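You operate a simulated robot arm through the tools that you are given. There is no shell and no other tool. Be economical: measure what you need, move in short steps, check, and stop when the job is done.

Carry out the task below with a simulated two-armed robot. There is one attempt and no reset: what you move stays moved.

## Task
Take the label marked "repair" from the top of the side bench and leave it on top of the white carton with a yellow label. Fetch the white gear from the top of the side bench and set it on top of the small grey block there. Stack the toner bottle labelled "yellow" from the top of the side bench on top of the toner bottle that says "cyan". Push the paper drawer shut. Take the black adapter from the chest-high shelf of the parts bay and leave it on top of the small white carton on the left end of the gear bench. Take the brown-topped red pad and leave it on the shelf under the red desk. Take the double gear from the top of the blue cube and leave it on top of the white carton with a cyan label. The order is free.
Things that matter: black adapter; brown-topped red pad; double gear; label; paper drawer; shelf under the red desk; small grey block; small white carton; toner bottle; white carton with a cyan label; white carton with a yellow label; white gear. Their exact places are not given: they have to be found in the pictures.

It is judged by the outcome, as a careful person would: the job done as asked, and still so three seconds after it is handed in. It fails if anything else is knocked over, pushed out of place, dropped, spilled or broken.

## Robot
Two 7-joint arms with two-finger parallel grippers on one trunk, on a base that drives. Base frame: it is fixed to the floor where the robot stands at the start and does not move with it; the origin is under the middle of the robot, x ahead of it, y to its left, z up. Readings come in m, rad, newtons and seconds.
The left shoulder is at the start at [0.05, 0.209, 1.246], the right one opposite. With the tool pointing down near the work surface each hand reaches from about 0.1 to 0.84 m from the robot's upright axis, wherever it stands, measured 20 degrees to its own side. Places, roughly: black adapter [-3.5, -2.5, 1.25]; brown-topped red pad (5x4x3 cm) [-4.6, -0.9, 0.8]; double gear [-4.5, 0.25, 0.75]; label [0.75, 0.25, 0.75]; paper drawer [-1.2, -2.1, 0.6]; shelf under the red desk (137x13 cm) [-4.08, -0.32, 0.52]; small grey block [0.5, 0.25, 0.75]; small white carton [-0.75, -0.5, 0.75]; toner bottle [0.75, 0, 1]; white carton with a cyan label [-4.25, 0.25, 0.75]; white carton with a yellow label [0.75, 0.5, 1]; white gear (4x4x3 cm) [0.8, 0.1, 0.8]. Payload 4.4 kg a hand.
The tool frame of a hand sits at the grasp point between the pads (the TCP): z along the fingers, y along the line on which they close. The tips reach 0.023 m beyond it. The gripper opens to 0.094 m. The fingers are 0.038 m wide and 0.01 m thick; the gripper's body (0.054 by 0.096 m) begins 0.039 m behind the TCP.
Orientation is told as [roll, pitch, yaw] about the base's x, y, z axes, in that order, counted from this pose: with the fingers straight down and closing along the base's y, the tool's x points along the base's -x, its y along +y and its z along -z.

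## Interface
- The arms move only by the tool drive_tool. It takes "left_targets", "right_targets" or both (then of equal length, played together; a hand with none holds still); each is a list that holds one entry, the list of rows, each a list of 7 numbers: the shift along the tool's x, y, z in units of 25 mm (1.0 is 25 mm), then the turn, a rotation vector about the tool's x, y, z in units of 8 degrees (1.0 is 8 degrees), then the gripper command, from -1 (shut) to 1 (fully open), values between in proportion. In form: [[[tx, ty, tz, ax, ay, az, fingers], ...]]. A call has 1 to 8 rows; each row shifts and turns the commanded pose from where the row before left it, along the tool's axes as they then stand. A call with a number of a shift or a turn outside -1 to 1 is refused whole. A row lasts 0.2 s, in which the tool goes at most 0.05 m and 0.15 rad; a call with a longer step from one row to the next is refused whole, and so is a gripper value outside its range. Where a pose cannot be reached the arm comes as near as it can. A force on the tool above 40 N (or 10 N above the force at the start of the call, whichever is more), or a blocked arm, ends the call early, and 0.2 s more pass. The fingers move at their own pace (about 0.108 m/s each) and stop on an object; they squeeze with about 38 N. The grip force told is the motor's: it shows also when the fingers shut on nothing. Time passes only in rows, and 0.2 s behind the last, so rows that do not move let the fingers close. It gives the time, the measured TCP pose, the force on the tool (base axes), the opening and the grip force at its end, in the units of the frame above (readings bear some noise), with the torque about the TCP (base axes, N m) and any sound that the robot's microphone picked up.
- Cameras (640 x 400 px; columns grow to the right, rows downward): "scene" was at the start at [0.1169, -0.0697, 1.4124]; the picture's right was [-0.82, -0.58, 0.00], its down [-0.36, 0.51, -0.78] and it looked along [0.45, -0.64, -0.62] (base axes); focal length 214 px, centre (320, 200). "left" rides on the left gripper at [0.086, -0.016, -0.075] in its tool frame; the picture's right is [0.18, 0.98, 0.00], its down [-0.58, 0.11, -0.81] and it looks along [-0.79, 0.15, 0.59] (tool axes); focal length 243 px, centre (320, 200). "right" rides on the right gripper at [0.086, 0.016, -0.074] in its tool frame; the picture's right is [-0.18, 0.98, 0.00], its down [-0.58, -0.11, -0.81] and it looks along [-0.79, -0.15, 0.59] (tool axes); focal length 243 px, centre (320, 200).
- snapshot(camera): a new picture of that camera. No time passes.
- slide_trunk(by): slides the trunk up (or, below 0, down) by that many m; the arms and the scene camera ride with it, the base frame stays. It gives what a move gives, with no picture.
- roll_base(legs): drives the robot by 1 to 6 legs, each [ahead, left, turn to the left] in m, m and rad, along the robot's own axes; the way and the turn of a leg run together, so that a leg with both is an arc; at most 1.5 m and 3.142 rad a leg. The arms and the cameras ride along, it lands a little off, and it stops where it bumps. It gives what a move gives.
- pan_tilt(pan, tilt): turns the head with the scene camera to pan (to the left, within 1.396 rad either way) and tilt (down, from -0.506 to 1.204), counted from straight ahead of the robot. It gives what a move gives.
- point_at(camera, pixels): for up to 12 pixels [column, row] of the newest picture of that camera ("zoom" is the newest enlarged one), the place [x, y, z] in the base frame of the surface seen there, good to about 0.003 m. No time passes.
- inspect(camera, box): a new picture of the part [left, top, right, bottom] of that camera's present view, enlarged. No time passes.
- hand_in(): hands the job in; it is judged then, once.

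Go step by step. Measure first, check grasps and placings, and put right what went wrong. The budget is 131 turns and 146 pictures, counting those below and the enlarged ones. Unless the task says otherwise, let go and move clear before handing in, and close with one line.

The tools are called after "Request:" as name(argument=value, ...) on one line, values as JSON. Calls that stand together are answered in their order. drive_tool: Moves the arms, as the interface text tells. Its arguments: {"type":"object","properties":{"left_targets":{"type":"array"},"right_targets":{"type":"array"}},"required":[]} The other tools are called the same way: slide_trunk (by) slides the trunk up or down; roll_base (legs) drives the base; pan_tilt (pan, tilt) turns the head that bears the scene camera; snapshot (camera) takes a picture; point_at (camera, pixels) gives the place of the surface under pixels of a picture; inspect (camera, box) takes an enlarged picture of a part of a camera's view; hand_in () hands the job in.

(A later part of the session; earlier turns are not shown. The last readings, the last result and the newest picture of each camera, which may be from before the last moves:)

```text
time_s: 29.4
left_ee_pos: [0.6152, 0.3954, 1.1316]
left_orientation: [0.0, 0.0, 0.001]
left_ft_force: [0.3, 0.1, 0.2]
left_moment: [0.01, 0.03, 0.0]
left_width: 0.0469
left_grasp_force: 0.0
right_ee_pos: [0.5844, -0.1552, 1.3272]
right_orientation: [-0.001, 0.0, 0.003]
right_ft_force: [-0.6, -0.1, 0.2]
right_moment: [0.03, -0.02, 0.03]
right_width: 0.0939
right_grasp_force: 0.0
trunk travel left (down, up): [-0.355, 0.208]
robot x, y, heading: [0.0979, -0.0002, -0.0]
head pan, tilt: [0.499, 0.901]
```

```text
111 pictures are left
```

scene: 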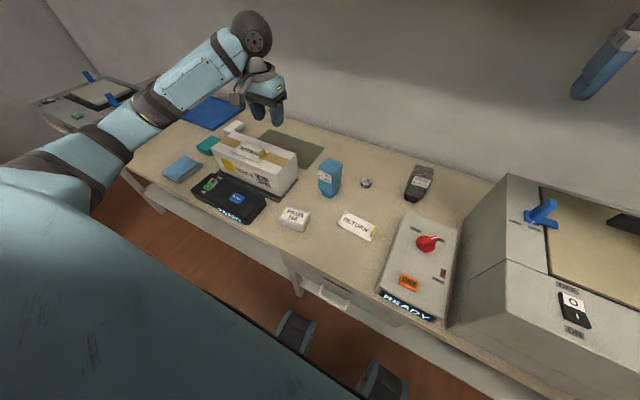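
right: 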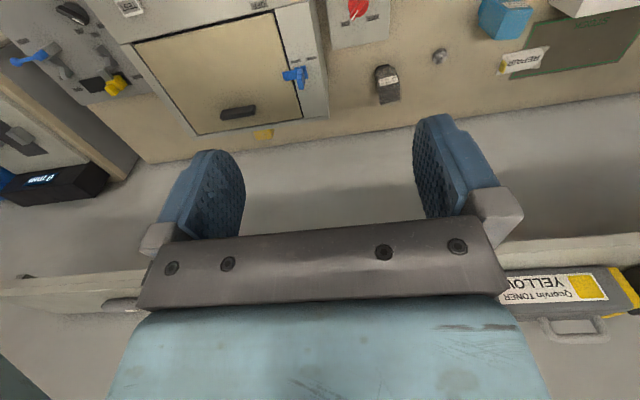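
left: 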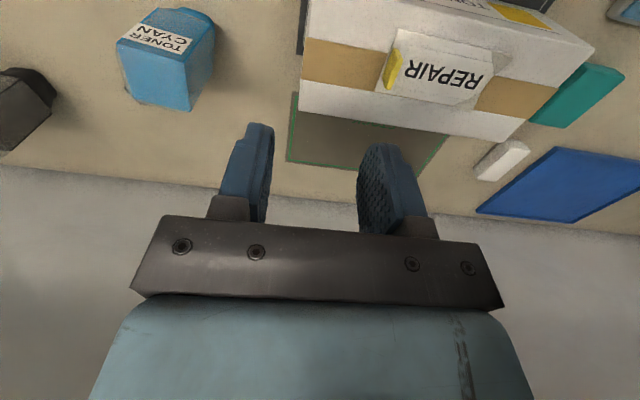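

The label lies on the carton. Next I'll move the left hand over the gear at about (0.774,0.145).

Request:
drive_tool(left_targets=[[[-0.8, -1, 0, 0, 0, 0, 1], [-0.8, -1, 0, 0, 0, 0, 1], [-0.8, -1, 0, 0, 0, 0, 1], [-0.8, -1, 0, 0, 0, 0, 1], [-0.8, -1, 0, 0, 0, 0, 1], [-0.8, -1, 0, 0, 0, 0, 1], [-0.8, -1, 0.5, 0, 0, 0, 0.3], [-0.8, -1, 0.5, 0, 0, 0, 0.3]]])

Request:
drive_tool(left_targets=[[[0, -1, 0.5, 0, 0, 0, 0.3], [0, -1, 0.5, 0, 0, 0, 0.3]]])

Request:
snapshot(camera="left")

Request:
inspect(camera="left", box=[240, 0, 400, 100])

Request:
point_at(camera="scene", pixels=[[366, 183], [295, 214], [285, 213], [307, 215], [297, 221], [294, 208], [330, 170]])

```text
time_s: 31.2
left_ee_pos: [0.7752, 0.1968, 1.107]
left_orientation: [0.001, -0.001, 0.002]
left_ft_force: [-0.1, -0.7, 0.6]
left_moment: [0.01, -0.03, 0.02]
left_width: 0.061
left_grasp_force: 0.0
right_ee_pos: [0.5853, -0.1569, 1.3266]
right_orientation: [0.001, 0.0, 0.002]
right_ft_force: [-0.5, -0.6, 0.6]
right_moment: [0.0, -0.01, -0.02]
right_width: 0.094
right_grasp_force: 0.0
trunk travel left (down, up): [-0.355, 0.208]
robot x, y, heading: [0.0965, 0.0002, -0.005]
head pan, tilt: [0.499, 0.901]
```

```text
time_s: 31.8
left_ee_pos: [0.7747, 0.1457, 1.0813]
left_orientation: [0.0, -0.001, 0.003]
left_ft_force: [0.3, 0.4, -0.9]
left_moment: [-0.01, 0.03, -0.03]
left_width: 0.0607
left_grasp_force: 0.0
right_ee_pos: [0.5849, -0.1566, 1.3276]
right_orientation: [0.0, -0.001, 0.001]
right_ft_force: [0.0, -0.9, 0.4]
right_moment: [-0.02, 0.0, 0.02]
right_width: 0.0942
right_grasp_force: 0.1
trunk travel left (down, up): [-0.355, 0.208]
robot x, y, heading: [0.097, 0.0007, -0.005]
head pan, tilt: [0.499, 0.901]
```

```text
110 pictures are left
```

left: 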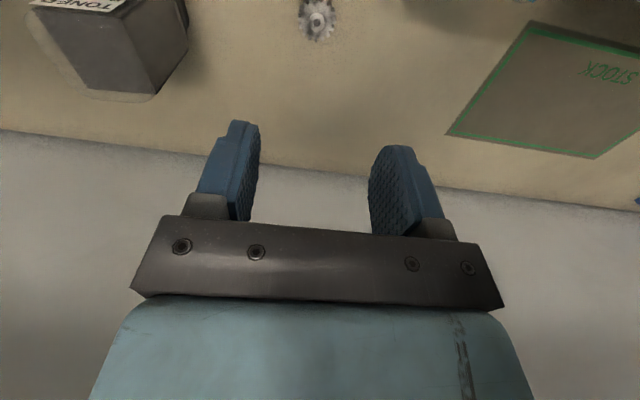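

```text
4.00 times, centred on (320, 50) of left
```

zoom: 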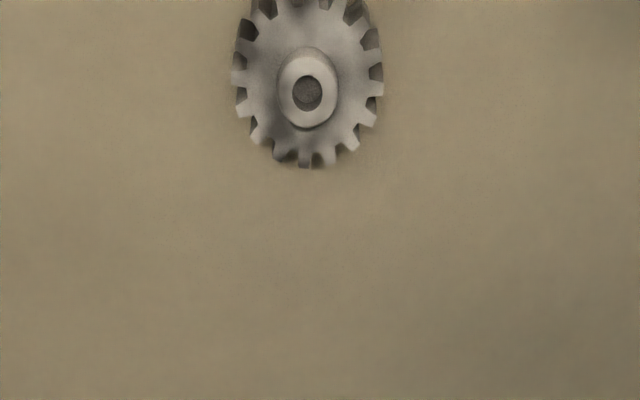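

```text
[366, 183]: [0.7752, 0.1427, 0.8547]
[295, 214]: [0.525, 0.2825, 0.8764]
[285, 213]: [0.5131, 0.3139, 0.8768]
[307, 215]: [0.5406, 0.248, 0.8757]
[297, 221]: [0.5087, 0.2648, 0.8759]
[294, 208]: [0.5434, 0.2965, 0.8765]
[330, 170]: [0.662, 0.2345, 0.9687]
```

The gear is clear in the zoom. I'll measure its hub, teeth edges and the table beside it.

Request:
point_at(camera="zoom", pixels=[[308, 70], [288, 90], [325, 90], [260, 60], [355, 60], [238, 70], [378, 85], [305, 150], [308, 30], [450, 60]])

```text
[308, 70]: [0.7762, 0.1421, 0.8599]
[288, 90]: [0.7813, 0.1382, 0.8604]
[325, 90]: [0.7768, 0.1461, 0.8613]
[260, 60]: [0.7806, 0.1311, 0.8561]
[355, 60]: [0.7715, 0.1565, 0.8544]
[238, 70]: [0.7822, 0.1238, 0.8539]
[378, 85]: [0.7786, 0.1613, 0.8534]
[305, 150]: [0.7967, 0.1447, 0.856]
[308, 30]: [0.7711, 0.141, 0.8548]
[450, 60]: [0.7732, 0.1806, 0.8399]
```

The gear's centre is (0.778,0.143) and it is about 40 mm wide. I'll go down to TCP z 0.865 and grip.

Request:
drive_tool(left_targets=[[[-0.12, -0.1, 1, 0, 0, 0, 0.4], [0, 0, 1, 0, 0, 0, 0.4], [0, 0, 1, 0, 0, 0, 0.4], [0, 0, 1, 0, 0, 0, 0.4], [0, 0, 1, 0, 0, 0, 0.4], [0, 0, 1, 0, 0, 0, 0.4], [0, 0, 1, 0, 0, 0, 0.4], [0, 0, 1, 0, 0, 0, 0.4]]])

Request:
drive_tool(left_targets=[[[0, 0, 0.6, 0, 0, 0, 0.4], [0, 0, 0, 0, 0, 0, -1], [0, 0, 0, 0, 0, 0, -1], [0, 0, 0, 0, 0, 0, -1]]])

Request:
drive_tool(left_targets=[[[0, 0, -0.5, 0, 0, 0, -1], [0, 0, -1, 0, 0, 0, -1], [0, 0, -1, 0, 0, 0, -1], [0, 0, -1, 0, 0, 0, -1], [0, 0, -1, 0, 0, 0, -1], [0, 0, -1, 0, 0, 0, -1], [0, 0, -1, 0, 0, 0, -1]]])

Request:
snapshot(camera="left")

```text
time_s: 33.6
left_ee_pos: [0.7776, 0.1441, 0.8824]
left_orientation: [-0.001, -0.001, 0.002]
left_ft_force: [-0.2, -0.7, 0.7]
left_moment: [0.01, 0.02, -0.01]
left_width: 0.0658
left_grasp_force: 0.1
right_ee_pos: [0.5846, -0.1546, 1.3268]
right_orientation: [0.0, 0.0, 0.002]
right_ft_force: [-0.8, 0.4, -0.4]
right_moment: [-0.01, 0.02, -0.04]
right_width: 0.0939
right_grasp_force: 0.0
trunk travel left (down, up): [-0.355, 0.208]
robot x, y, heading: [0.0976, 0.0025, -0.005]
head pan, tilt: [0.499, 0.901]
```

```text
time_s: 34.6
left_ee_pos: [0.7756, 0.1436, 0.8772]
left_orientation: [0.001, -0.014, 0.003]
left_ft_force: [1.8, 1.5, 21.3]
left_moment: [0.03, 0.0, -0.03]
left_width: 0.0136
left_grasp_force: 37.9
right_ee_pos: [0.5773, -0.157, 1.3303]
right_orientation: [0.001, -0.01, 0.002]
right_ft_force: [-0.2, -0.8, -0.3]
right_moment: [-0.01, -0.01, -0.02]
right_width: 0.094
right_grasp_force: 0.0
trunk travel left (down, up): [-0.355, 0.208]
robot x, y, heading: [0.0962, 0.0013, 0.003]
head pan, tilt: [0.499, 0.901]
```

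```text
time_s: 36.2
left_ee_pos: [0.7765, 0.1441, 1.03]
left_orientation: [0.0, -0.001, 0.003]
left_ft_force: [0.3, -0.1, 0.0]
left_moment: [-0.01, 0.01, 0.01]
left_width: 0.0133
left_grasp_force: 38.0
right_ee_pos: [0.584, -0.1544, 1.3259]
right_orientation: [0.0, 0.0, 0.0]
right_ft_force: [-0.1, -0.1, 0.1]
right_moment: [0.01, 0.01, -0.01]
right_width: 0.0939
right_grasp_force: 0.1
trunk travel left (down, up): [-0.355, 0.208]
robot x, y, heading: [0.0976, -0.0016, -0.003]
head pan, tilt: [0.499, 0.901]
```

```text
108 pictures are left
```

left: 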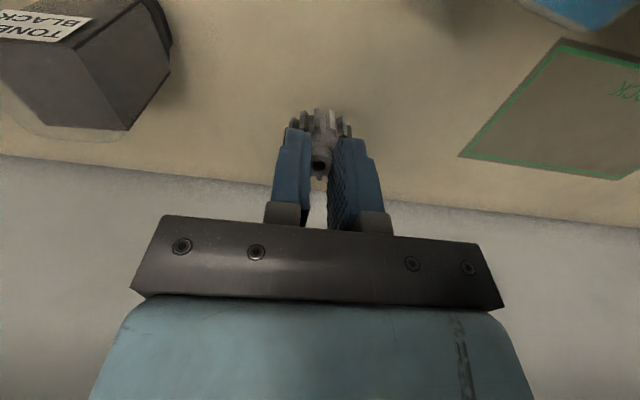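

The gear came up with an opening of only 13 mm, so the grip is on the hub or an edge. I'll zoom in to see how it sits.

Request:
inspect(camera="left", box=[250, 90, 400, 190])

Request:
inspect(camera="scene", box=[320, 110, 420, 180])

```text
4.00 times, centred on (325, 140) of left
```

zoom: 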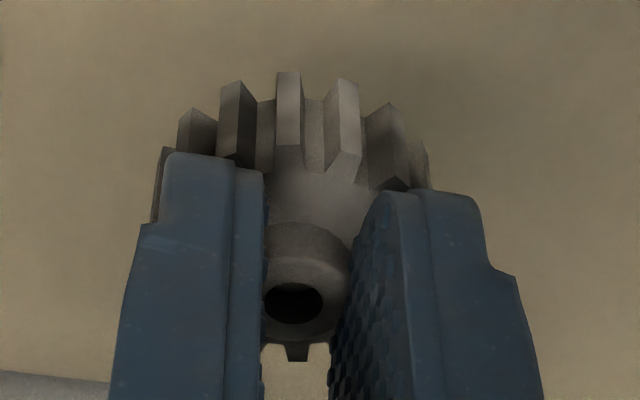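

```text
5.71 times, centred on (370, 145) of scene
```

zoom: 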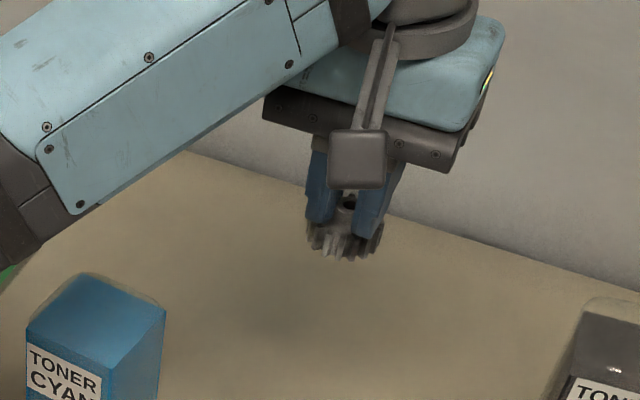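

The gear is level and held by its hub. I'll carry it around in front of the cyan bottle to above the block centre (0.526,0.281).

Request:
drive_tool(left_targets=[[[1, 0, -0.4, 0, 0, 0, -1], [1, 0, 0, 0, 0, 0, -1], [1, 0, 0, 0, 0, 0, -1], [1, 0, 0, 0, 0, 0, -1], [1, 0, 0, 0, 0, 0, -1], [1, 0, 0, 0, 0, 0, -1], [1, 0, 0, 0, 0, 0, -1], [1, 0, 0, 0, 0, 0, -1]]])

Request:
drive_tool(left_targets=[[[1, 1, 0, 0, 0, 0, -1], [1, 1, 0, 0, 0, 0, -1], [0, 1, 0, 0, 0, 0, -1], [0, 1, 0, 0, 0, 0, -1], [0, 1, 0, 0, 0, 0, -1], [0, 0.48, 0, 0, 0, 0, -1]]])

Request:
snapshot(camera="left")

Request:
inspect(camera="scene", box=[230, 140, 390, 240])

```text
time_s: 38.0
left_ee_pos: [0.5756, 0.1444, 1.0401]
left_orientation: [0.0, 0.001, 0.002]
left_ft_force: [1.3, 0.2, -0.4]
left_moment: [0.0, -0.02, -0.01]
left_width: 0.0139
left_grasp_force: 38.1
right_ee_pos: [0.5836, -0.1547, 1.3267]
right_orientation: [0.0, -0.001, 0.002]
right_ft_force: [-0.5, 1.0, 0.2]
right_moment: [0.04, -0.02, 0.02]
right_width: 0.0941
right_grasp_force: 0.0
trunk travel left (down, up): [-0.355, 0.208]
robot x, y, heading: [0.1004, -0.0022, 0.002]
head pan, tilt: [0.499, 0.901]
```

```text
time_s: 39.4
left_ee_pos: [0.5269, 0.2808, 1.0389]
left_orientation: [0.001, 0.001, 0.002]
left_ft_force: [-0.2, -0.2, 1.0]
left_moment: [-0.01, 0.03, 0.02]
left_width: 0.0135
left_grasp_force: 37.7
right_ee_pos: [0.5843, -0.1552, 1.3268]
right_orientation: [0.0, -0.002, 0.002]
right_ft_force: [-0.1, 0.5, 0.1]
right_moment: [-0.03, -0.01, -0.04]
right_width: 0.0942
right_grasp_force: 0.0
trunk travel left (down, up): [-0.355, 0.208]
robot x, y, heading: [0.0964, -0.0016, -0.0]
head pan, tilt: [0.499, 0.901]
```

```text
105 pictures are left
```

left: 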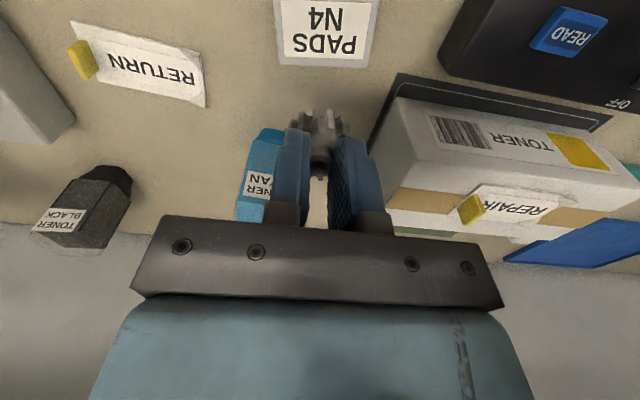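

```text
4.00 times, centred on (310, 190) of scene
```

zoom: 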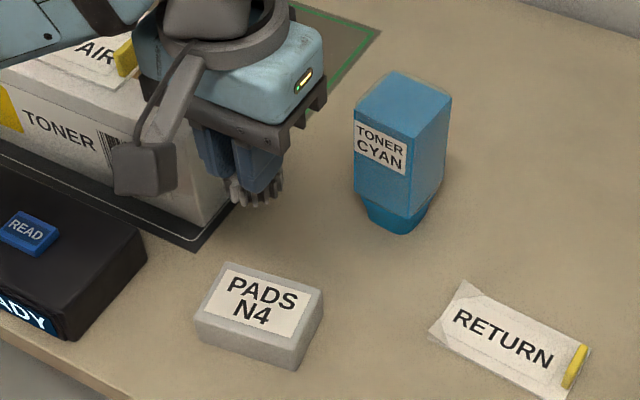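

I'll check the block's corners from this view before lowering.

Request:
point_at(camera="left", pixels=[[280, 60], [362, 62], [322, 62], [276, 10], [370, 12]])

Request:
point_at(camera="zoom", pixels=[[225, 267], [322, 296], [297, 345], [200, 320], [262, 305]])

```text
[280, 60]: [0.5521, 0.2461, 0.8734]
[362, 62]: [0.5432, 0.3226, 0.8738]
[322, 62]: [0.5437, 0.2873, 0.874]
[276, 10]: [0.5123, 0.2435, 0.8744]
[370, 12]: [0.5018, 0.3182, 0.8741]
```

```text
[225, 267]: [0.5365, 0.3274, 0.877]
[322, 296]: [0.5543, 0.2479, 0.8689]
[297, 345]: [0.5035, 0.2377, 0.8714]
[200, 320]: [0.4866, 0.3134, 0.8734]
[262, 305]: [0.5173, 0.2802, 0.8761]
```

The block's centre is (0.520,0.281) with its top at 0.875. I'll lower until the gear touches, then let go gently.

Request:
drive_tool(left_targets=[[[0.26, 0, 0, 0, 0, 0, -1], [0, 0, 1, 0, 0, 0, -1], [0, 0, 1, 0, 0, 0, -1], [0, 0, 1, 0, 0, 0, -1], [0, 0, 1, 0, 0, 0, -1], [0, 0, 0.8, 0, 0, 0, -1], [0, 0, 0.16, 0, 0, 0, -1]]])

Request:
inspect(camera="scene", box=[250, 180, 340, 240])

```text
time_s: 41.0
left_ee_pos: [0.5205, 0.281, 0.9161]
left_orientation: [-0.001, -0.001, 0.003]
left_ft_force: [-0.5, -0.3, -0.3]
left_moment: [0.01, 0.0, 0.01]
left_width: 0.0137
left_grasp_force: 38.0
right_ee_pos: [0.584, -0.1548, 1.3271]
right_orientation: [0.0, 0.0, 0.002]
right_ft_force: [0.1, 0.8, 0.2]
right_moment: [-0.02, -0.01, 0.0]
right_width: 0.0939
right_grasp_force: 0.0
trunk travel left (down, up): [-0.355, 0.208]
robot x, y, heading: [0.0975, -0.0026, 0.002]
head pan, tilt: [0.499, 0.901]
```

```text
6.67 times, centred on (295, 210) of scene
```

zoom: 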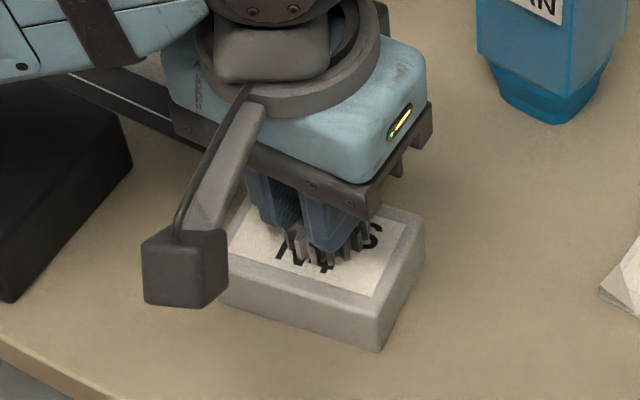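

The gear is just over the block. I'll lower about 2 mm more, open and rise.

Request:
drive_tool(left_targets=[[[0, 0, 0.05, 0, 0, 0, -1], [0, 0, 0.05, 0, 0, 0, -1], [0, 0, 0, 0, 0, 0, -0.5], [0, 0, 0, 0, 0, 0, -0.2], [0, 0, -0.5, 0, 0, 0, -0.2], [0, 0, -1, 0, 0, 0, 0], [0, 0, -1, 0, 0, 0, 0], [0, 0, -1, 0, 0, 0, 0]]])

Request:
inspect(camera="scene", box=[250, 160, 340, 240])

```text
time_s: 42.8
left_ee_pos: [0.5212, 0.2818, 1.0008]
left_orientation: [0.0, -0.001, 0.001]
left_ft_force: [-0.5, 0.1, 0.3]
left_moment: [-0.02, 0.0, -0.02]
left_width: 0.047
left_grasp_force: 0.2
right_ee_pos: [0.5842, -0.1557, 1.3274]
right_orientation: [0.0, -0.001, 0.003]
right_ft_force: [0.0, 0.3, -0.1]
right_moment: [0.01, 0.0, 0.01]
right_width: 0.0939
right_grasp_force: 0.1
trunk travel left (down, up): [-0.355, 0.208]
robot x, y, heading: [0.0972, -0.0029, 0.006]
head pan, tilt: [0.499, 0.901]
```

```text
5.00 times, centred on (295, 200) of scene
```

zoom: 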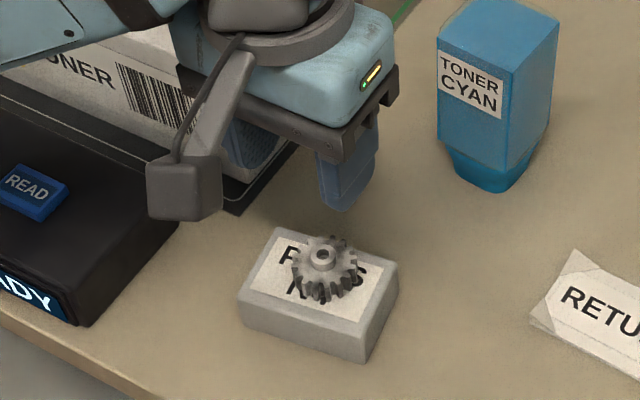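

The gear rests centred on the block. Now I'll raise the left hand clear and shift the base to the right for the yellow bottle.

Request:
drive_tool(left_targets=[[[0, 0, -1, 0, 0, 0, 0], [0, 0, -1, 0, 0, 0, 0], [0, 0, -1, 0, 0, 0, 0], [0, 0, -1, 0, 0, 0, 0], [0.5, 0, -1, 0, 0, 0, 0], [0.5, 0, -1, 0, 0, 0, 0], [0.5, 0, -1, 0, 0, 0, 0], [0.5, 0, -1, 0, 0, 0, 0]]])

Request:
roll_base(legs=[[0.0, -0.13, 0]])

Request:
pan_tilt(pan=-0.4, tilt=0.7)

Request:
snapshot(camera="scene")

Request:
snapshot(camera="right")

```text
time_s: 44.6
left_ee_pos: [0.4701, 0.2797, 1.2001]
left_orientation: [0.0, 0.0, 0.002]
left_ft_force: [0.4, 0.6, -0.4]
left_moment: [-0.02, 0.0, 0.02]
left_width: 0.0471
left_grasp_force: 0.1
right_ee_pos: [0.5831, -0.1559, 1.3273]
right_orientation: [0.0, -0.001, 0.004]
right_ft_force: [-0.3, 0.4, 0.4]
right_moment: [-0.02, -0.01, 0.02]
right_width: 0.0939
right_grasp_force: 0.0
trunk travel left (down, up): [-0.355, 0.208]
robot x, y, heading: [0.0996, -0.001, -0.001]
head pan, tilt: [0.499, 0.901]
```

```text
time_s: 46.4
left_ee_pos: [0.4716, 0.1507, 1.2011]
left_orientation: [0.0, 0.002, 0.0]
left_ft_force: [0.3, -0.3, 1.0]
left_moment: [0.0, -0.01, 0.0]
left_width: 0.0468
left_grasp_force: 0.1
right_ee_pos: [0.5835, -0.2857, 1.3265]
right_orientation: [-0.001, -0.002, 0.0]
right_ft_force: [0.8, -0.1, 0.3]
right_moment: [0.02, -0.02, -0.01]
right_width: 0.0943
right_grasp_force: 0.1
trunk travel left (down, up): [-0.355, 0.208]
robot x, y, heading: [0.0955, -0.1275, 0.0]
head pan, tilt: [0.499, 0.901]
```

```text
time_s: 47.6
left_ee_pos: [0.4713, 0.1495, 1.2009]
left_orientation: [-0.001, -0.001, 0.0]
left_ft_force: [0.7, -0.6, -0.3]
left_moment: [-0.01, -0.02, 0.01]
left_width: 0.0467
left_grasp_force: 0.1
right_ee_pos: [0.5835, -0.2843, 1.3266]
right_orientation: [0.001, -0.001, 0.0]
right_ft_force: [-0.6, 0.0, -0.6]
right_moment: [0.0, -0.03, -0.02]
right_width: 0.0943
right_grasp_force: 0.1
trunk travel left (down, up): [-0.355, 0.208]
robot x, y, heading: [0.093, -0.1275, 0.0]
head pan, tilt: [-0.4, 0.7]
```

```text
101 pictures are left
```

scene: 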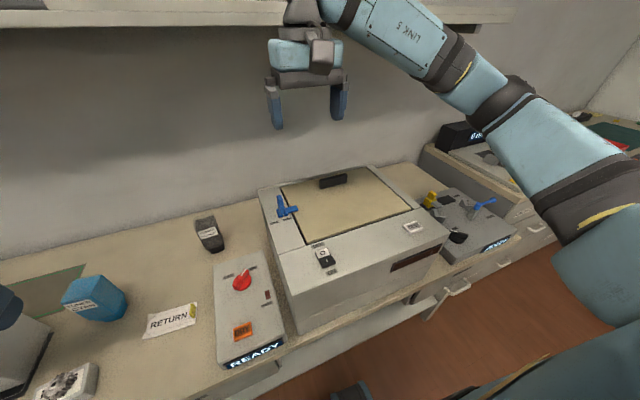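

```text
100 pictures are left
```

right: 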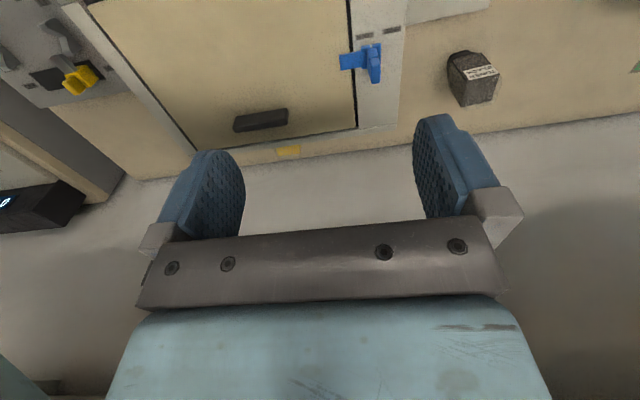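

The bottle's top shows at (288,151). I'll bring the right hand down and forward over the printer's rear edge, keeping the wrist below the shelf.

Request:
drive_tool(right_targets=[[[-0.8, -0.58, 1, 0, 0, 0, 1], [-0.8, -0.58, 1, 0, 0, 0, 1], [-0.8, -0.58, 1, 0, 0, 0, 1], [-0.8, -0.58, 1, 0, 0, 0, 1], [-0.8, -0.58, 1, 0, 0, 0, 1], [-0.8, -0.58, 1, 0, 0, 0, 1], [-1, -0.58, 1, 0, 0, 0, 1], [-1, -0.58, 1, 0, 0, 0, 1]]])

Request:
snapshot(camera="right")

Request:
snapshot(camera="scene")

```text
time_s: 49.4
left_ee_pos: [0.4718, 0.1497, 1.2006]
left_orientation: [0.0, -0.001, 0.001]
left_ft_force: [-0.5, -0.8, 0.4]
left_moment: [0.0, 0.01, 0.0]
left_width: 0.047
left_grasp_force: 0.0
right_ee_pos: [0.7552, -0.4017, 1.1253]
right_orientation: [0.001, 0.0, 0.0]
right_ft_force: [0.2, 0.0, -1.0]
right_moment: [-0.03, 0.02, 0.03]
right_width: 0.094
right_grasp_force: 0.1
trunk travel left (down, up): [-0.355, 0.208]
robot x, y, heading: [0.1006, -0.1301, 0.005]
head pan, tilt: [-0.4, 0.7]
```

```text
99 pictures are left
```

right: 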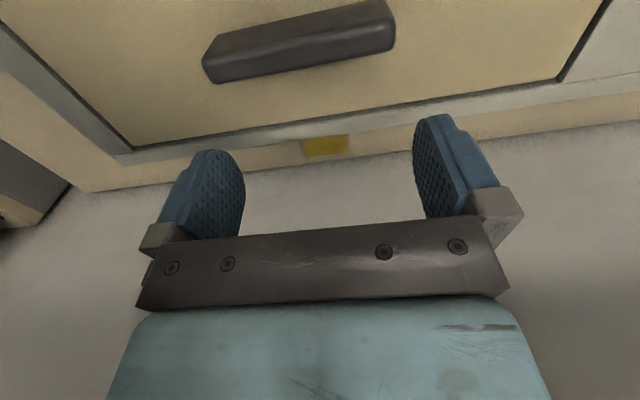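

```text
98 pictures are left
```

scene: 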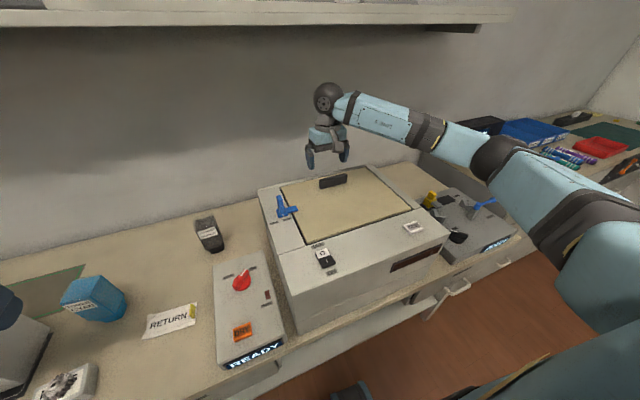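

There's good clearance. I'll move 65 mm further ahead to see over the printer's rear edge.

Request:
drive_tool(right_targets=[[[-0.9, 0, 0, 0, 0, 0, 1], [-0.9, 0, 0, 0, 0, 0, 1], [-0.8, 0, 0, 0, 0, 0, 1]]])

Request:
inspect(camera="right", box=[220, 40, 420, 180])

```text
time_s: 50.2
left_ee_pos: [0.4717, 0.1508, 1.2002]
left_orientation: [-0.002, 0.0, -0.001]
left_ft_force: [0.4, 0.2, 0.2]
left_moment: [-0.02, 0.01, 0.01]
left_width: 0.0465
left_grasp_force: 0.0
right_ee_pos: [0.8205, -0.4004, 1.1264]
right_orientation: [0.001, 0.0, -0.001]
right_ft_force: [-0.1, 0.7, 0.8]
right_moment: [0.02, 0.02, -0.05]
right_width: 0.0943
right_grasp_force: 0.0
trunk travel left (down, up): [-0.355, 0.208]
robot x, y, heading: [0.0959, -0.1285, 0.0]
head pan, tilt: [-0.4, 0.7]
```

```text
2.86 times, centred on (320, 110) of right
```

zoom: 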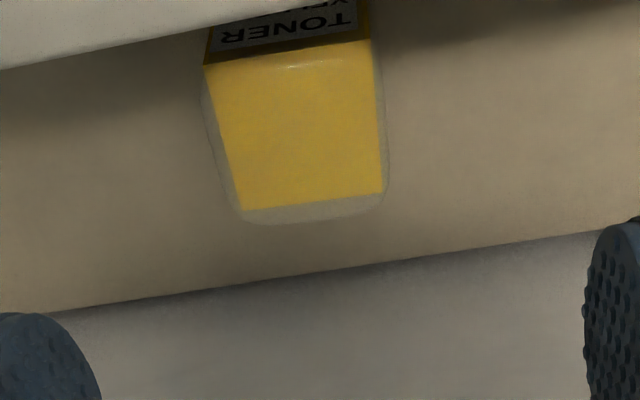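

The yellow bottle and its label are clear now. I'll measure its top corners.

Request:
point_at(camera="zoom", pixels=[[214, 72], [365, 48], [376, 185], [250, 203], [300, 130], [235, 130], [372, 110], [300, 20], [100, 60]])

```text
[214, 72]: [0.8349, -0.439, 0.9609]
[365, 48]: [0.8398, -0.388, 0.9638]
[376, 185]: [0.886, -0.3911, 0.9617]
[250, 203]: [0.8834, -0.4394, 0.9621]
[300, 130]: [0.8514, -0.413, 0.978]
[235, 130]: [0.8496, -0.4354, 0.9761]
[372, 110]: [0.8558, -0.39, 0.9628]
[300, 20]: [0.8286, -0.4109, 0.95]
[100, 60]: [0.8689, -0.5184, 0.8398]
```

The bottle's centre is (0.860,-0.414), roughly square to the axes. The hand's camera block would hit the printer's rear edge, so I'll turn the hand 90° and move over the bottle.

Request:
drive_tool(right_targets=[[[-0.2, -0.07, 0, 0, 0, 1, 1], [-0.2, -0.07, 0, 0, 0, 1, 1], [-0.2, -0.07, 0, 0, 0, 1, 1], [-0.2, -0.07, 0, 0, 0, 1, 1], [0, 0, 0, 0, 0, 1, 1], [0, 0, 0, 0, 0, 1, 1], [0, 0, 0, 0, 0, 1, 1], [0, 0, 0, 0, 0, 1, 1]]])

Request:
drive_tool(right_targets=[[[0, 0, 0, 0, 0, 1, 1], [0, 0, 0, 0, 0, 1, 1], [0, 0, 0, 0, 0, 1, 1], [0, 0, 0, 0, 0, 0.25, 1]]])

Request:
snapshot(camera="right")

Request:
snapshot(camera="scene")

```text
time_s: 52.0
left_ee_pos: [0.4705, 0.1503, 1.1998]
left_orientation: [0.0, 0.0, 0.0]
left_ft_force: [0.6, -0.5, -0.4]
left_moment: [-0.01, -0.05, 0.0]
left_width: 0.047
left_grasp_force: 0.1
right_ee_pos: [0.8365, -0.4118, 1.1265]
right_orientation: [0.003, -0.002, -1.119]
right_ft_force: [-0.5, -0.4, 0.1]
right_moment: [-0.02, -0.03, -0.05]
right_width: 0.0941
right_grasp_force: 0.0
trunk travel left (down, up): [-0.355, 0.208]
robot x, y, heading: [0.098, -0.1269, 0.001]
head pan, tilt: [-0.4, 0.7]
```

```text
time_s: 53.0
left_ee_pos: [0.471, 0.1496, 1.2007]
left_orientation: [-0.001, -0.001, 0.0]
left_ft_force: [-0.3, 0.5, 0.2]
left_moment: [0.02, 0.04, 0.01]
left_width: 0.0468
left_grasp_force: 0.1
right_ee_pos: [0.8365, -0.4119, 1.127]
right_orientation: [0.002, 0.002, -1.574]
right_ft_force: [-0.5, -0.2, -0.5]
right_moment: [0.0, 0.01, 0.01]
right_width: 0.0944
right_grasp_force: 0.1
trunk travel left (down, up): [-0.355, 0.208]
robot x, y, heading: [0.0947, -0.1293, -0.002]
head pan, tilt: [-0.4, 0.7]
```

```text
96 pictures are left
```

right: 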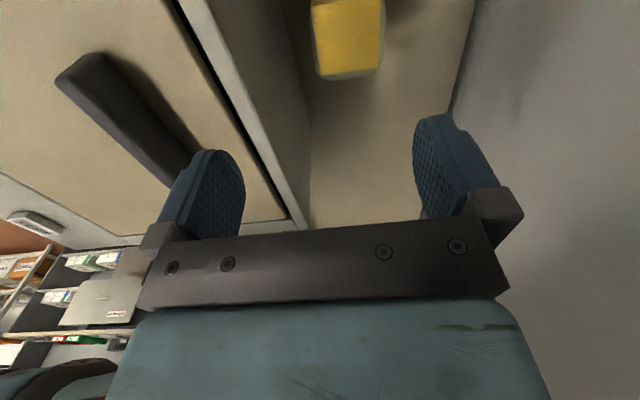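

```text
95 pictures are left
```

scene: 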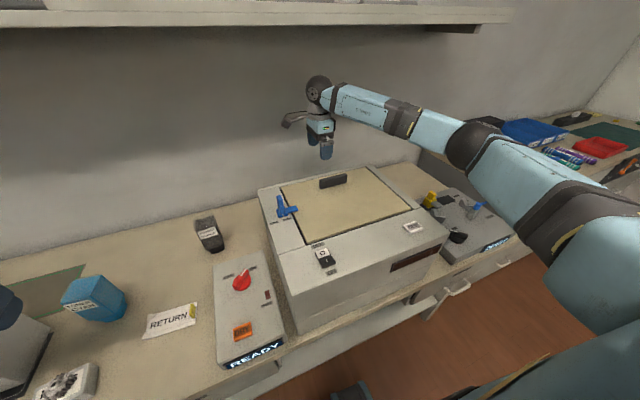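

The hand is turned, with tool y now along base x. I'll re-measure the bottle's top from this view.

Request:
point_at(camera="right", pixels=[[318, 30], [378, 30], [348, 65], [348, 30], [322, 68], [374, 62], [316, 8], [384, 8]])

```text
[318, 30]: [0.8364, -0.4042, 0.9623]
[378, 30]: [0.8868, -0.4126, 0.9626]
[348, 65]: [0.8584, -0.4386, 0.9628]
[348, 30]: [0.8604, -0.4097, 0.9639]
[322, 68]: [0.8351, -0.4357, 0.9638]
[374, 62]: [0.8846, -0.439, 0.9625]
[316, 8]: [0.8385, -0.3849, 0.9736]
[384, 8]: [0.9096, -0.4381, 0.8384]
```

Top is at z 0.963 and the centre at (0.861,-0.413). I'll shift ahead 24 mm, go down to TCP z 0.932 and close.

Request:
drive_tool(right_targets=[[[0, 0.98, 0, 0, 0, 0, 1], [0, 0, 1, 0, 0, 0, 1], [0, 0, 1, 0, 0, 0, 1], [0, 0, 1, 0, 0, 0, 1], [0, 0, 1, 0, 0, 0, 1], [0, 0, 1, 0, 0, 0, 1], [0, 0, 1, 0, 0, 0, 1], [0, 0, 1, 0, 0, 0, 1]]])

Request:
drive_tool(right_targets=[[[0, 0, 0.75, 0, 0, 0, 1], [0, 0, 0, 0, 0, 0, -1], [0, 0, 0, 0, 0, 0, -1], [0, 0, 0, 0, 0, 0, -1]]])

```text
time_s: 54.8
left_ee_pos: [0.4711, 0.1503, 1.2016]
left_orientation: [0.001, 0.0, 0.0]
left_ft_force: [1.0, 0.8, -0.2]
left_moment: [0.01, 0.05, -0.03]
left_width: 0.0468
left_grasp_force: 0.0
right_ee_pos: [0.8626, -0.4109, 0.9506]
right_orientation: [0.002, 0.002, -1.572]
right_ft_force: [0.2, -0.6, -0.2]
right_moment: [-0.01, -0.01, 0.0]
right_width: 0.0942
right_grasp_force: 0.0
trunk travel left (down, up): [-0.355, 0.208]
robot x, y, heading: [0.0969, -0.1296, 0.0]
head pan, tilt: [-0.4, 0.7]
```

```text
time_s: 55.8
left_ee_pos: [0.4697, 0.1503, 1.2003]
left_orientation: [-0.001, -0.003, -0.001]
left_ft_force: [-0.7, -0.7, 0.2]
left_moment: [0.01, 0.01, -0.01]
left_width: 0.0471
left_grasp_force: 0.1
right_ee_pos: [0.8602, -0.4114, 0.9364]
right_orientation: [0.006, 0.001, -1.57]
right_ft_force: [1.0, -0.9, 18.9]
right_moment: [-0.18, 0.41, 0.01]
right_width: 0.0619
right_grasp_force: 37.9
trunk travel left (down, up): [-0.355, 0.208]
robot x, y, heading: [0.0999, -0.1279, -0.0]
head pan, tilt: [-0.4, 0.7]
```

The bottle is gripped at 62 mm, with slight contact on top. I'll lift straight up.

Request:
drive_tool(right_targets=[[[0, 0, -0.4, 0, 0, 0, -1], [0, 0, -0.8, 0, 0, 0, -1], [0, 0, -1, 0, 0, 0, -1], [0, 0, -1, 0, 0, 0, -1], [0, 0, -1, 0, 0, 0, -1], [0, 0, -1, 0, 0, 0, -1], [0, 0, -1, 0, 0, 0, -1], [0, 0, -1, 0, 0, 0, -1]]])

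Request:
snapshot(camera="scene")

Request:
snapshot(camera="right")

```text
time_s: 57.6
left_ee_pos: [0.4698, 0.1513, 1.201]
left_orientation: [-0.001, 0.0, -0.001]
left_ft_force: [0.1, -0.9, -1.0]
left_moment: [0.0, 0.0, -0.02]
left_width: 0.0469
left_grasp_force: 0.1
right_ee_pos: [0.8604, -0.4122, 1.1123]
right_orientation: [0.002, 0.0, -1.571]
right_ft_force: [-0.5, -0.2, -1.8]
right_moment: [-0.05, -0.01, 0.0]
right_width: 0.0617
right_grasp_force: 38.1
trunk travel left (down, up): [-0.355, 0.208]
robot x, y, heading: [0.0977, -0.1301, 0.0]
head pan, tilt: [-0.4, 0.7]
```

```text
94 pictures are left
```

scene: 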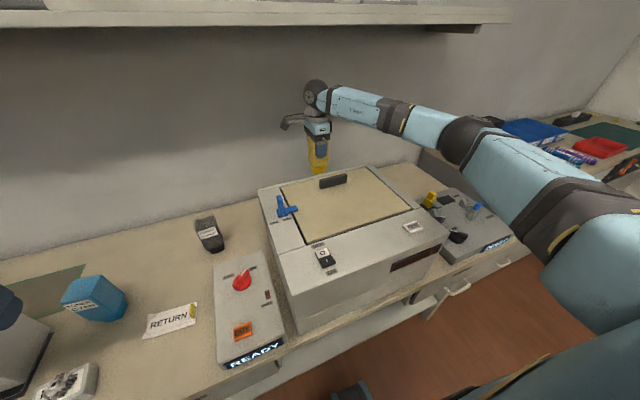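

```text
93 pictures are left
```

right: 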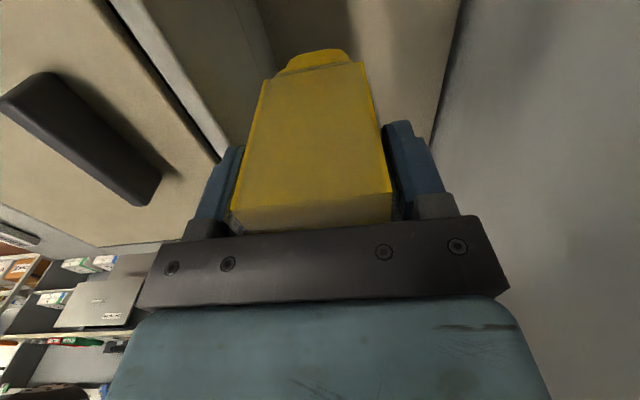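

The yellow bottle is held, with its bottom at about 1.015. I'll raise it 3 cm and strafe the base left 0.5 m, so the hand runs along the strip behind the printer and over the black bottle.

Request:
drive_tool(right_targets=[[[0, 0, -1, 0, 0, 0, -1], [0, 0, -0.3, 0, 0, 0, -1]]])

Request:
roll_base(legs=[[0, 0.5, 0]])

Request:
pan_tilt(pan=-0.2, tilt=0.8)

Request:
snapshot(camera="scene")

```text
time_s: 58.2
left_ee_pos: [0.4717, 0.1507, 1.2003]
left_orientation: [-0.001, -0.002, 0.0]
left_ft_force: [-0.4, -0.4, -0.2]
left_moment: [0.01, -0.02, -0.02]
left_width: 0.0469
left_grasp_force: 0.1
right_ee_pos: [0.8614, -0.4128, 1.1456]
right_orientation: [0.0, -0.001, -1.571]
right_ft_force: [0.2, -0.1, -1.6]
right_moment: [0.03, 0.02, -0.02]
right_width: 0.062
right_grasp_force: 38.6
trunk travel left (down, up): [-0.355, 0.208]
robot x, y, heading: [0.0952, -0.1267, 0.0]
head pan, tilt: [-0.4, 0.7]
```

```text
time_s: 63.1
left_ee_pos: [0.4719, 0.6514, 1.1995]
left_orientation: [-0.001, 0.001, 0.0]
left_ft_force: [-0.3, -1.1, 0.0]
left_moment: [0.02, -0.01, 0.03]
left_width: 0.0472
left_grasp_force: 0.0
right_ee_pos: [0.8622, 0.0889, 1.1461]
right_orientation: [0.0, -0.001, -1.57]
right_ft_force: [-0.3, -0.3, -1.7]
right_moment: [0.0, -0.01, 0.01]
right_width: 0.0617
right_grasp_force: 38.4
trunk travel left (down, up): [-0.355, 0.208]
robot x, y, heading: [0.0983, 0.373, -0.002]
head pan, tilt: [-0.4, 0.7]
```

```text
time_s: 63.8
left_ee_pos: [0.4706, 0.6506, 1.1999]
left_orientation: [0.001, -0.001, 0.001]
left_ft_force: [-0.7, 0.3, 0.5]
left_moment: [0.0, -0.02, -0.03]
left_width: 0.0472
left_grasp_force: 0.0
right_ee_pos: [0.8617, 0.0871, 1.1453]
right_orientation: [-0.001, 0.002, -1.57]
right_ft_force: [0.1, -0.7, -2.8]
right_moment: [0.01, 0.0, 0.01]
right_width: 0.0617
right_grasp_force: 38.1
trunk travel left (down, up): [-0.355, 0.208]
robot x, y, heading: [0.0961, 0.3712, -0.003]
head pan, tilt: [-0.201, 0.799]
```

```text
92 pictures are left
```

scene: 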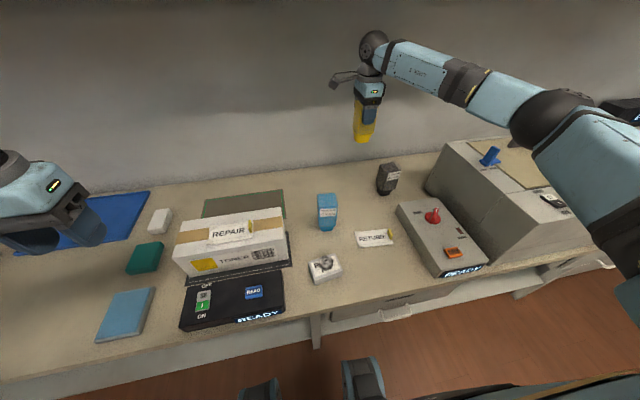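

All is clear and in place. I'll zoom in on the cyan bottle's top to get its centre and turn.

Request:
inspect(camera="scene", box=[300, 180, 360, 220])

Request:
point_at(camera="scene", pixels=[[320, 195], [335, 194], [320, 203], [335, 202], [327, 198], [318, 196], [337, 204], [333, 225]])

```text
10.00 times, centred on (330, 200) of scene
```

zoom: 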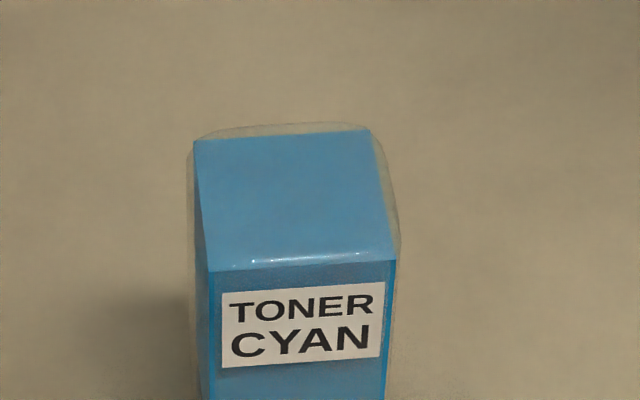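

```text
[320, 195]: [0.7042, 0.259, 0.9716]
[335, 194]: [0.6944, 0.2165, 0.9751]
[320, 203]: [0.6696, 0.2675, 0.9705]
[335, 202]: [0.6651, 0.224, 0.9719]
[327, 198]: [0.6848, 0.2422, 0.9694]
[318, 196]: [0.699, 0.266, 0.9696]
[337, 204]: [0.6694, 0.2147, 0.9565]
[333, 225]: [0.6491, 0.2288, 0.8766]
```

Request:
point_at(camera="zoom", pixels=[[202, 145], [362, 133], [386, 250], [216, 262], [295, 200], [290, 148], [300, 245], [215, 200], [375, 195]])

```text
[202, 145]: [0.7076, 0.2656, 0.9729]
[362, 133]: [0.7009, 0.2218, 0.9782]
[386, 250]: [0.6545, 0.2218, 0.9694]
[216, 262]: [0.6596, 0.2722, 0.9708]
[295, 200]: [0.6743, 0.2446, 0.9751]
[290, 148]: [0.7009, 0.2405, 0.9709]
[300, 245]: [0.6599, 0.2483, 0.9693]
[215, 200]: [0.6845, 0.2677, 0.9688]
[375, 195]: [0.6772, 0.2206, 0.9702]
```

The cyan top's centre is (0.681,0.245), z 0.971. I'll move the yellow bottle over it at the present height.

Request:
drive_tool(right_targets=[[[0.785, -0.905, 0, 0, 0, 0, -1], [0.785, -0.905, 0, 0, 0, 0, -1], [0.785, -0.905, 0, 0, 0, 0, -1], [0.785, -0.905, 0, 0, 0, 0, -1], [0.785, -0.905, 0, 0, 0, 0, -1], [0.785, -0.905, 0, 0, 0, 0, -1], [0.785, -0.905, 0, 0, 0, 0, -1], [0.785, -0.905, 0, 0, 0, 0, -1]]])

Request:
inspect(camera="scene", box=[270, 120, 390, 240])

Request:
snapshot(camera="right")

```text
time_s: 65.6
left_ee_pos: [0.4718, 0.6514, 1.2005]
left_orientation: [0.0, -0.001, 0.0]
left_ft_force: [0.0, 1.2, 0.1]
left_moment: [-0.01, 0.01, 0.02]
left_width: 0.047
left_grasp_force: 0.1
right_ee_pos: [0.6813, 0.2472, 1.1462]
right_orientation: [0.001, 0.0, -1.57]
right_ft_force: [0.4, 0.2, -1.6]
right_moment: [0.01, 0.03, 0.02]
right_width: 0.062
right_grasp_force: 38.1
trunk travel left (down, up): [-0.355, 0.208]
robot x, y, heading: [0.0994, 0.3759, -0.003]
head pan, tilt: [-0.201, 0.799]
```

```text
3.33 times, centred on (330, 180) of scene
```

zoom: 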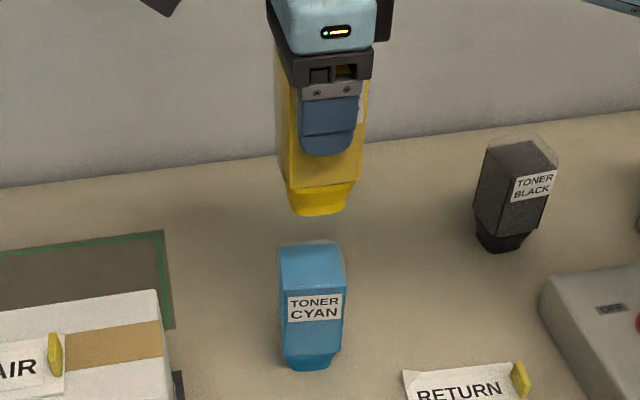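

```text
89 pictures are left
```

right: 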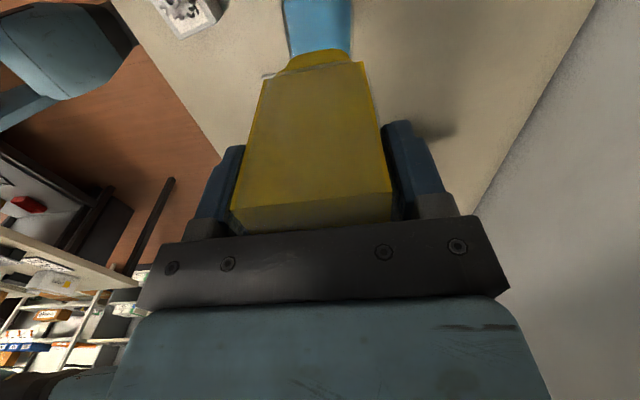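

Yellow hangs well above cyan. I'll lower it to about 6 mm above cyan and check.

Request:
drive_tool(right_targets=[[[0, 0, 1, 0, 0, 0, -1], [0, 0, 1, 0, 0, 0, -1], [0, 0, 0.8, 0, 0, 0, -1]]])

Request:
inspect(camera="scene", box=[280, 140, 380, 230])

Request:
inspect(camera="right", box=[220, 0, 420, 120])

```text
time_s: 66.4
left_ee_pos: [0.4723, 0.6506, 1.1996]
left_orientation: [0.0, -0.001, 0.0]
left_ft_force: [-0.7, -0.3, 0.2]
left_moment: [0.01, -0.01, 0.01]
left_width: 0.047
left_grasp_force: 0.1
right_ee_pos: [0.6822, 0.2451, 1.0748]
right_orientation: [0.0, -0.001, -1.57]
right_ft_force: [-0.2, 0.5, -0.8]
right_moment: [0.01, 0.01, -0.03]
right_width: 0.0617
right_grasp_force: 37.7
trunk travel left (down, up): [-0.355, 0.208]
robot x, y, heading: [0.0994, 0.3716, 0.001]
head pan, tilt: [-0.201, 0.799]
```

```text
4.44 times, centred on (330, 185) of scene
```

zoom: 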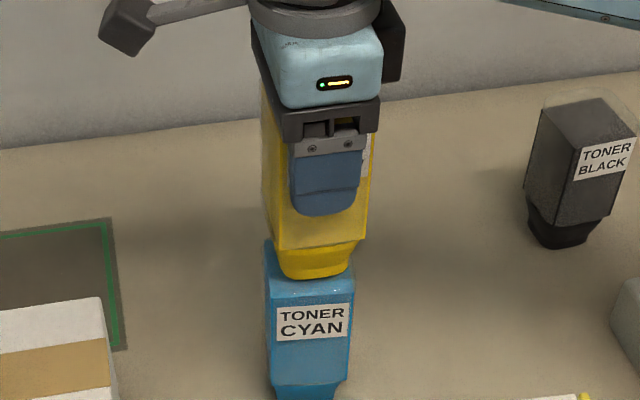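

```text
3.20 times, centred on (320, 60) of right
```

zoom: 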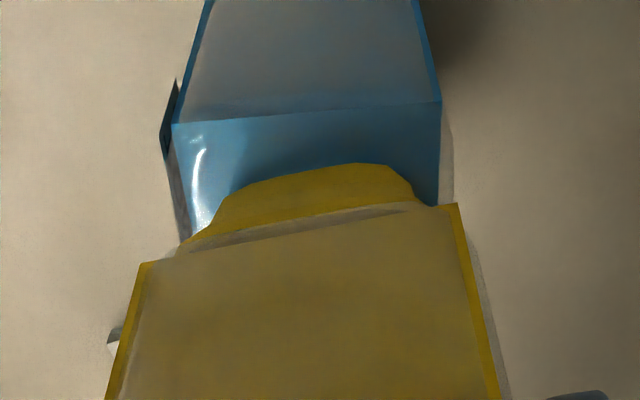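

The neck sits well centred over cyan's top in both views. I'll lower in 2 mm steps until the force shows contact.

Request:
drive_tool(right_targets=[[[0, 0, 0.08, 0, 0, 0, -1], [0, 0, 0.08, 0, 0, 0, -1], [0, 0, 0, 0, 0, 0, -1]]])

Request:
inspect(camera="scene", box=[290, 160, 370, 220])

```text
time_s: 67.2
left_ee_pos: [0.4719, 0.6507, 1.2006]
left_orientation: [-0.001, 0.0, 0.0]
left_ft_force: [0.2, 0.2, 0.4]
left_moment: [0.02, -0.02, -0.01]
left_width: 0.0472
left_grasp_force: 0.1
right_ee_pos: [0.681, 0.246, 1.0715]
right_orientation: [0.002, 0.0, -1.57]
right_ft_force: [0.0, -1.0, -2.7]
right_moment: [-0.03, 0.01, 0.03]
right_width: 0.0617
right_grasp_force: 38.4
trunk travel left (down, up): [-0.355, 0.208]
robot x, y, heading: [0.098, 0.3709, -0.001]
head pan, tilt: [-0.201, 0.799]
```

```text
6.67 times, centred on (330, 190) of scene
```

zoom: 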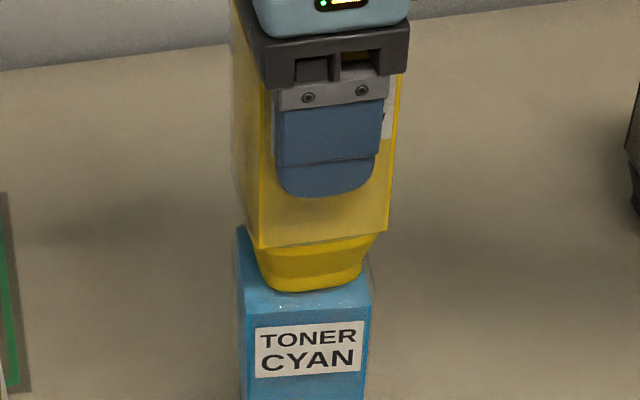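

Request:
drive_tool(right_targets=[[[0, 0, 0.06, 0, 0, 0, -1], [0, 0, 0.06, 0, 0, 0, -1], [0, 0, 0, 0, 0, 0, -1]]])

```text
time_s: 68.0
left_ee_pos: [0.4698, 0.6514, 1.2012]
left_orientation: [0.0, -0.002, 0.001]
left_ft_force: [-0.4, 0.4, 0.8]
left_moment: [-0.01, -0.05, 0.03]
left_width: 0.0472
left_grasp_force: 0.0
right_ee_pos: [0.6808, 0.2449, 1.0709]
right_orientation: [0.004, -0.002, -1.574]
right_ft_force: [2.1, -2.7, 17.6]
right_moment: [-0.55, 0.15, 0.04]
right_width: 0.0618
right_grasp_force: 37.8
trunk travel left (down, up): [-0.355, 0.208]
robot x, y, heading: [0.0983, 0.3707, -0.003]
head pan, tilt: [-0.201, 0.799]
```

Contact was felt (17 N up). I'll ease back 1 mm, open and rise straight up.

Request:
drive_tool(right_targets=[[[0, 0, -0.06, 0, 0, 0, -1], [0, 0, 0, 0, 0, 0, 0.4], [0, 0, 0, 0, 0, 0, 0.6], [0, 0, 0, 0, 0, 0, 0.8], [0, 0, -0.3, 0, 0, 0, 0.8], [0, 0, -1, 0, 0, 0, 0.8], [0, 0, -1, 0, 0, 0, 0.8], [0, 0, -1, 0, 0, 0, 0.8]]])

Request:
inspect(camera="scene", box=[270, 120, 390, 240])

```text
time_s: 69.8
left_ee_pos: [0.4711, 0.6517, 1.2003]
left_orientation: [0.0, -0.001, -0.001]
left_ft_force: [-1.2, -0.3, 0.3]
left_moment: [-0.01, 0.01, 0.04]
left_width: 0.0467
left_grasp_force: 0.0
right_ee_pos: [0.6806, 0.2464, 1.1517]
right_orientation: [0.002, -0.001, -1.57]
right_ft_force: [0.2, 0.8, -0.1]
right_moment: [-0.02, -0.01, -0.01]
right_width: 0.0846
right_grasp_force: 0.1
trunk travel left (down, up): [-0.355, 0.208]
robot x, y, heading: [0.0942, 0.3717, 0.001]
head pan, tilt: [-0.201, 0.799]
```

```text
3.33 times, centred on (330, 180) of scene
```

zoom: 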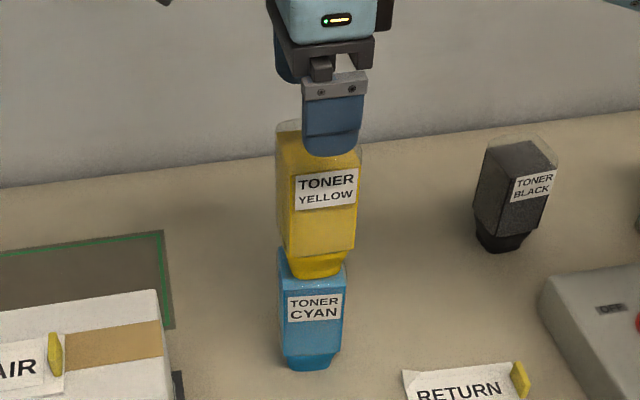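

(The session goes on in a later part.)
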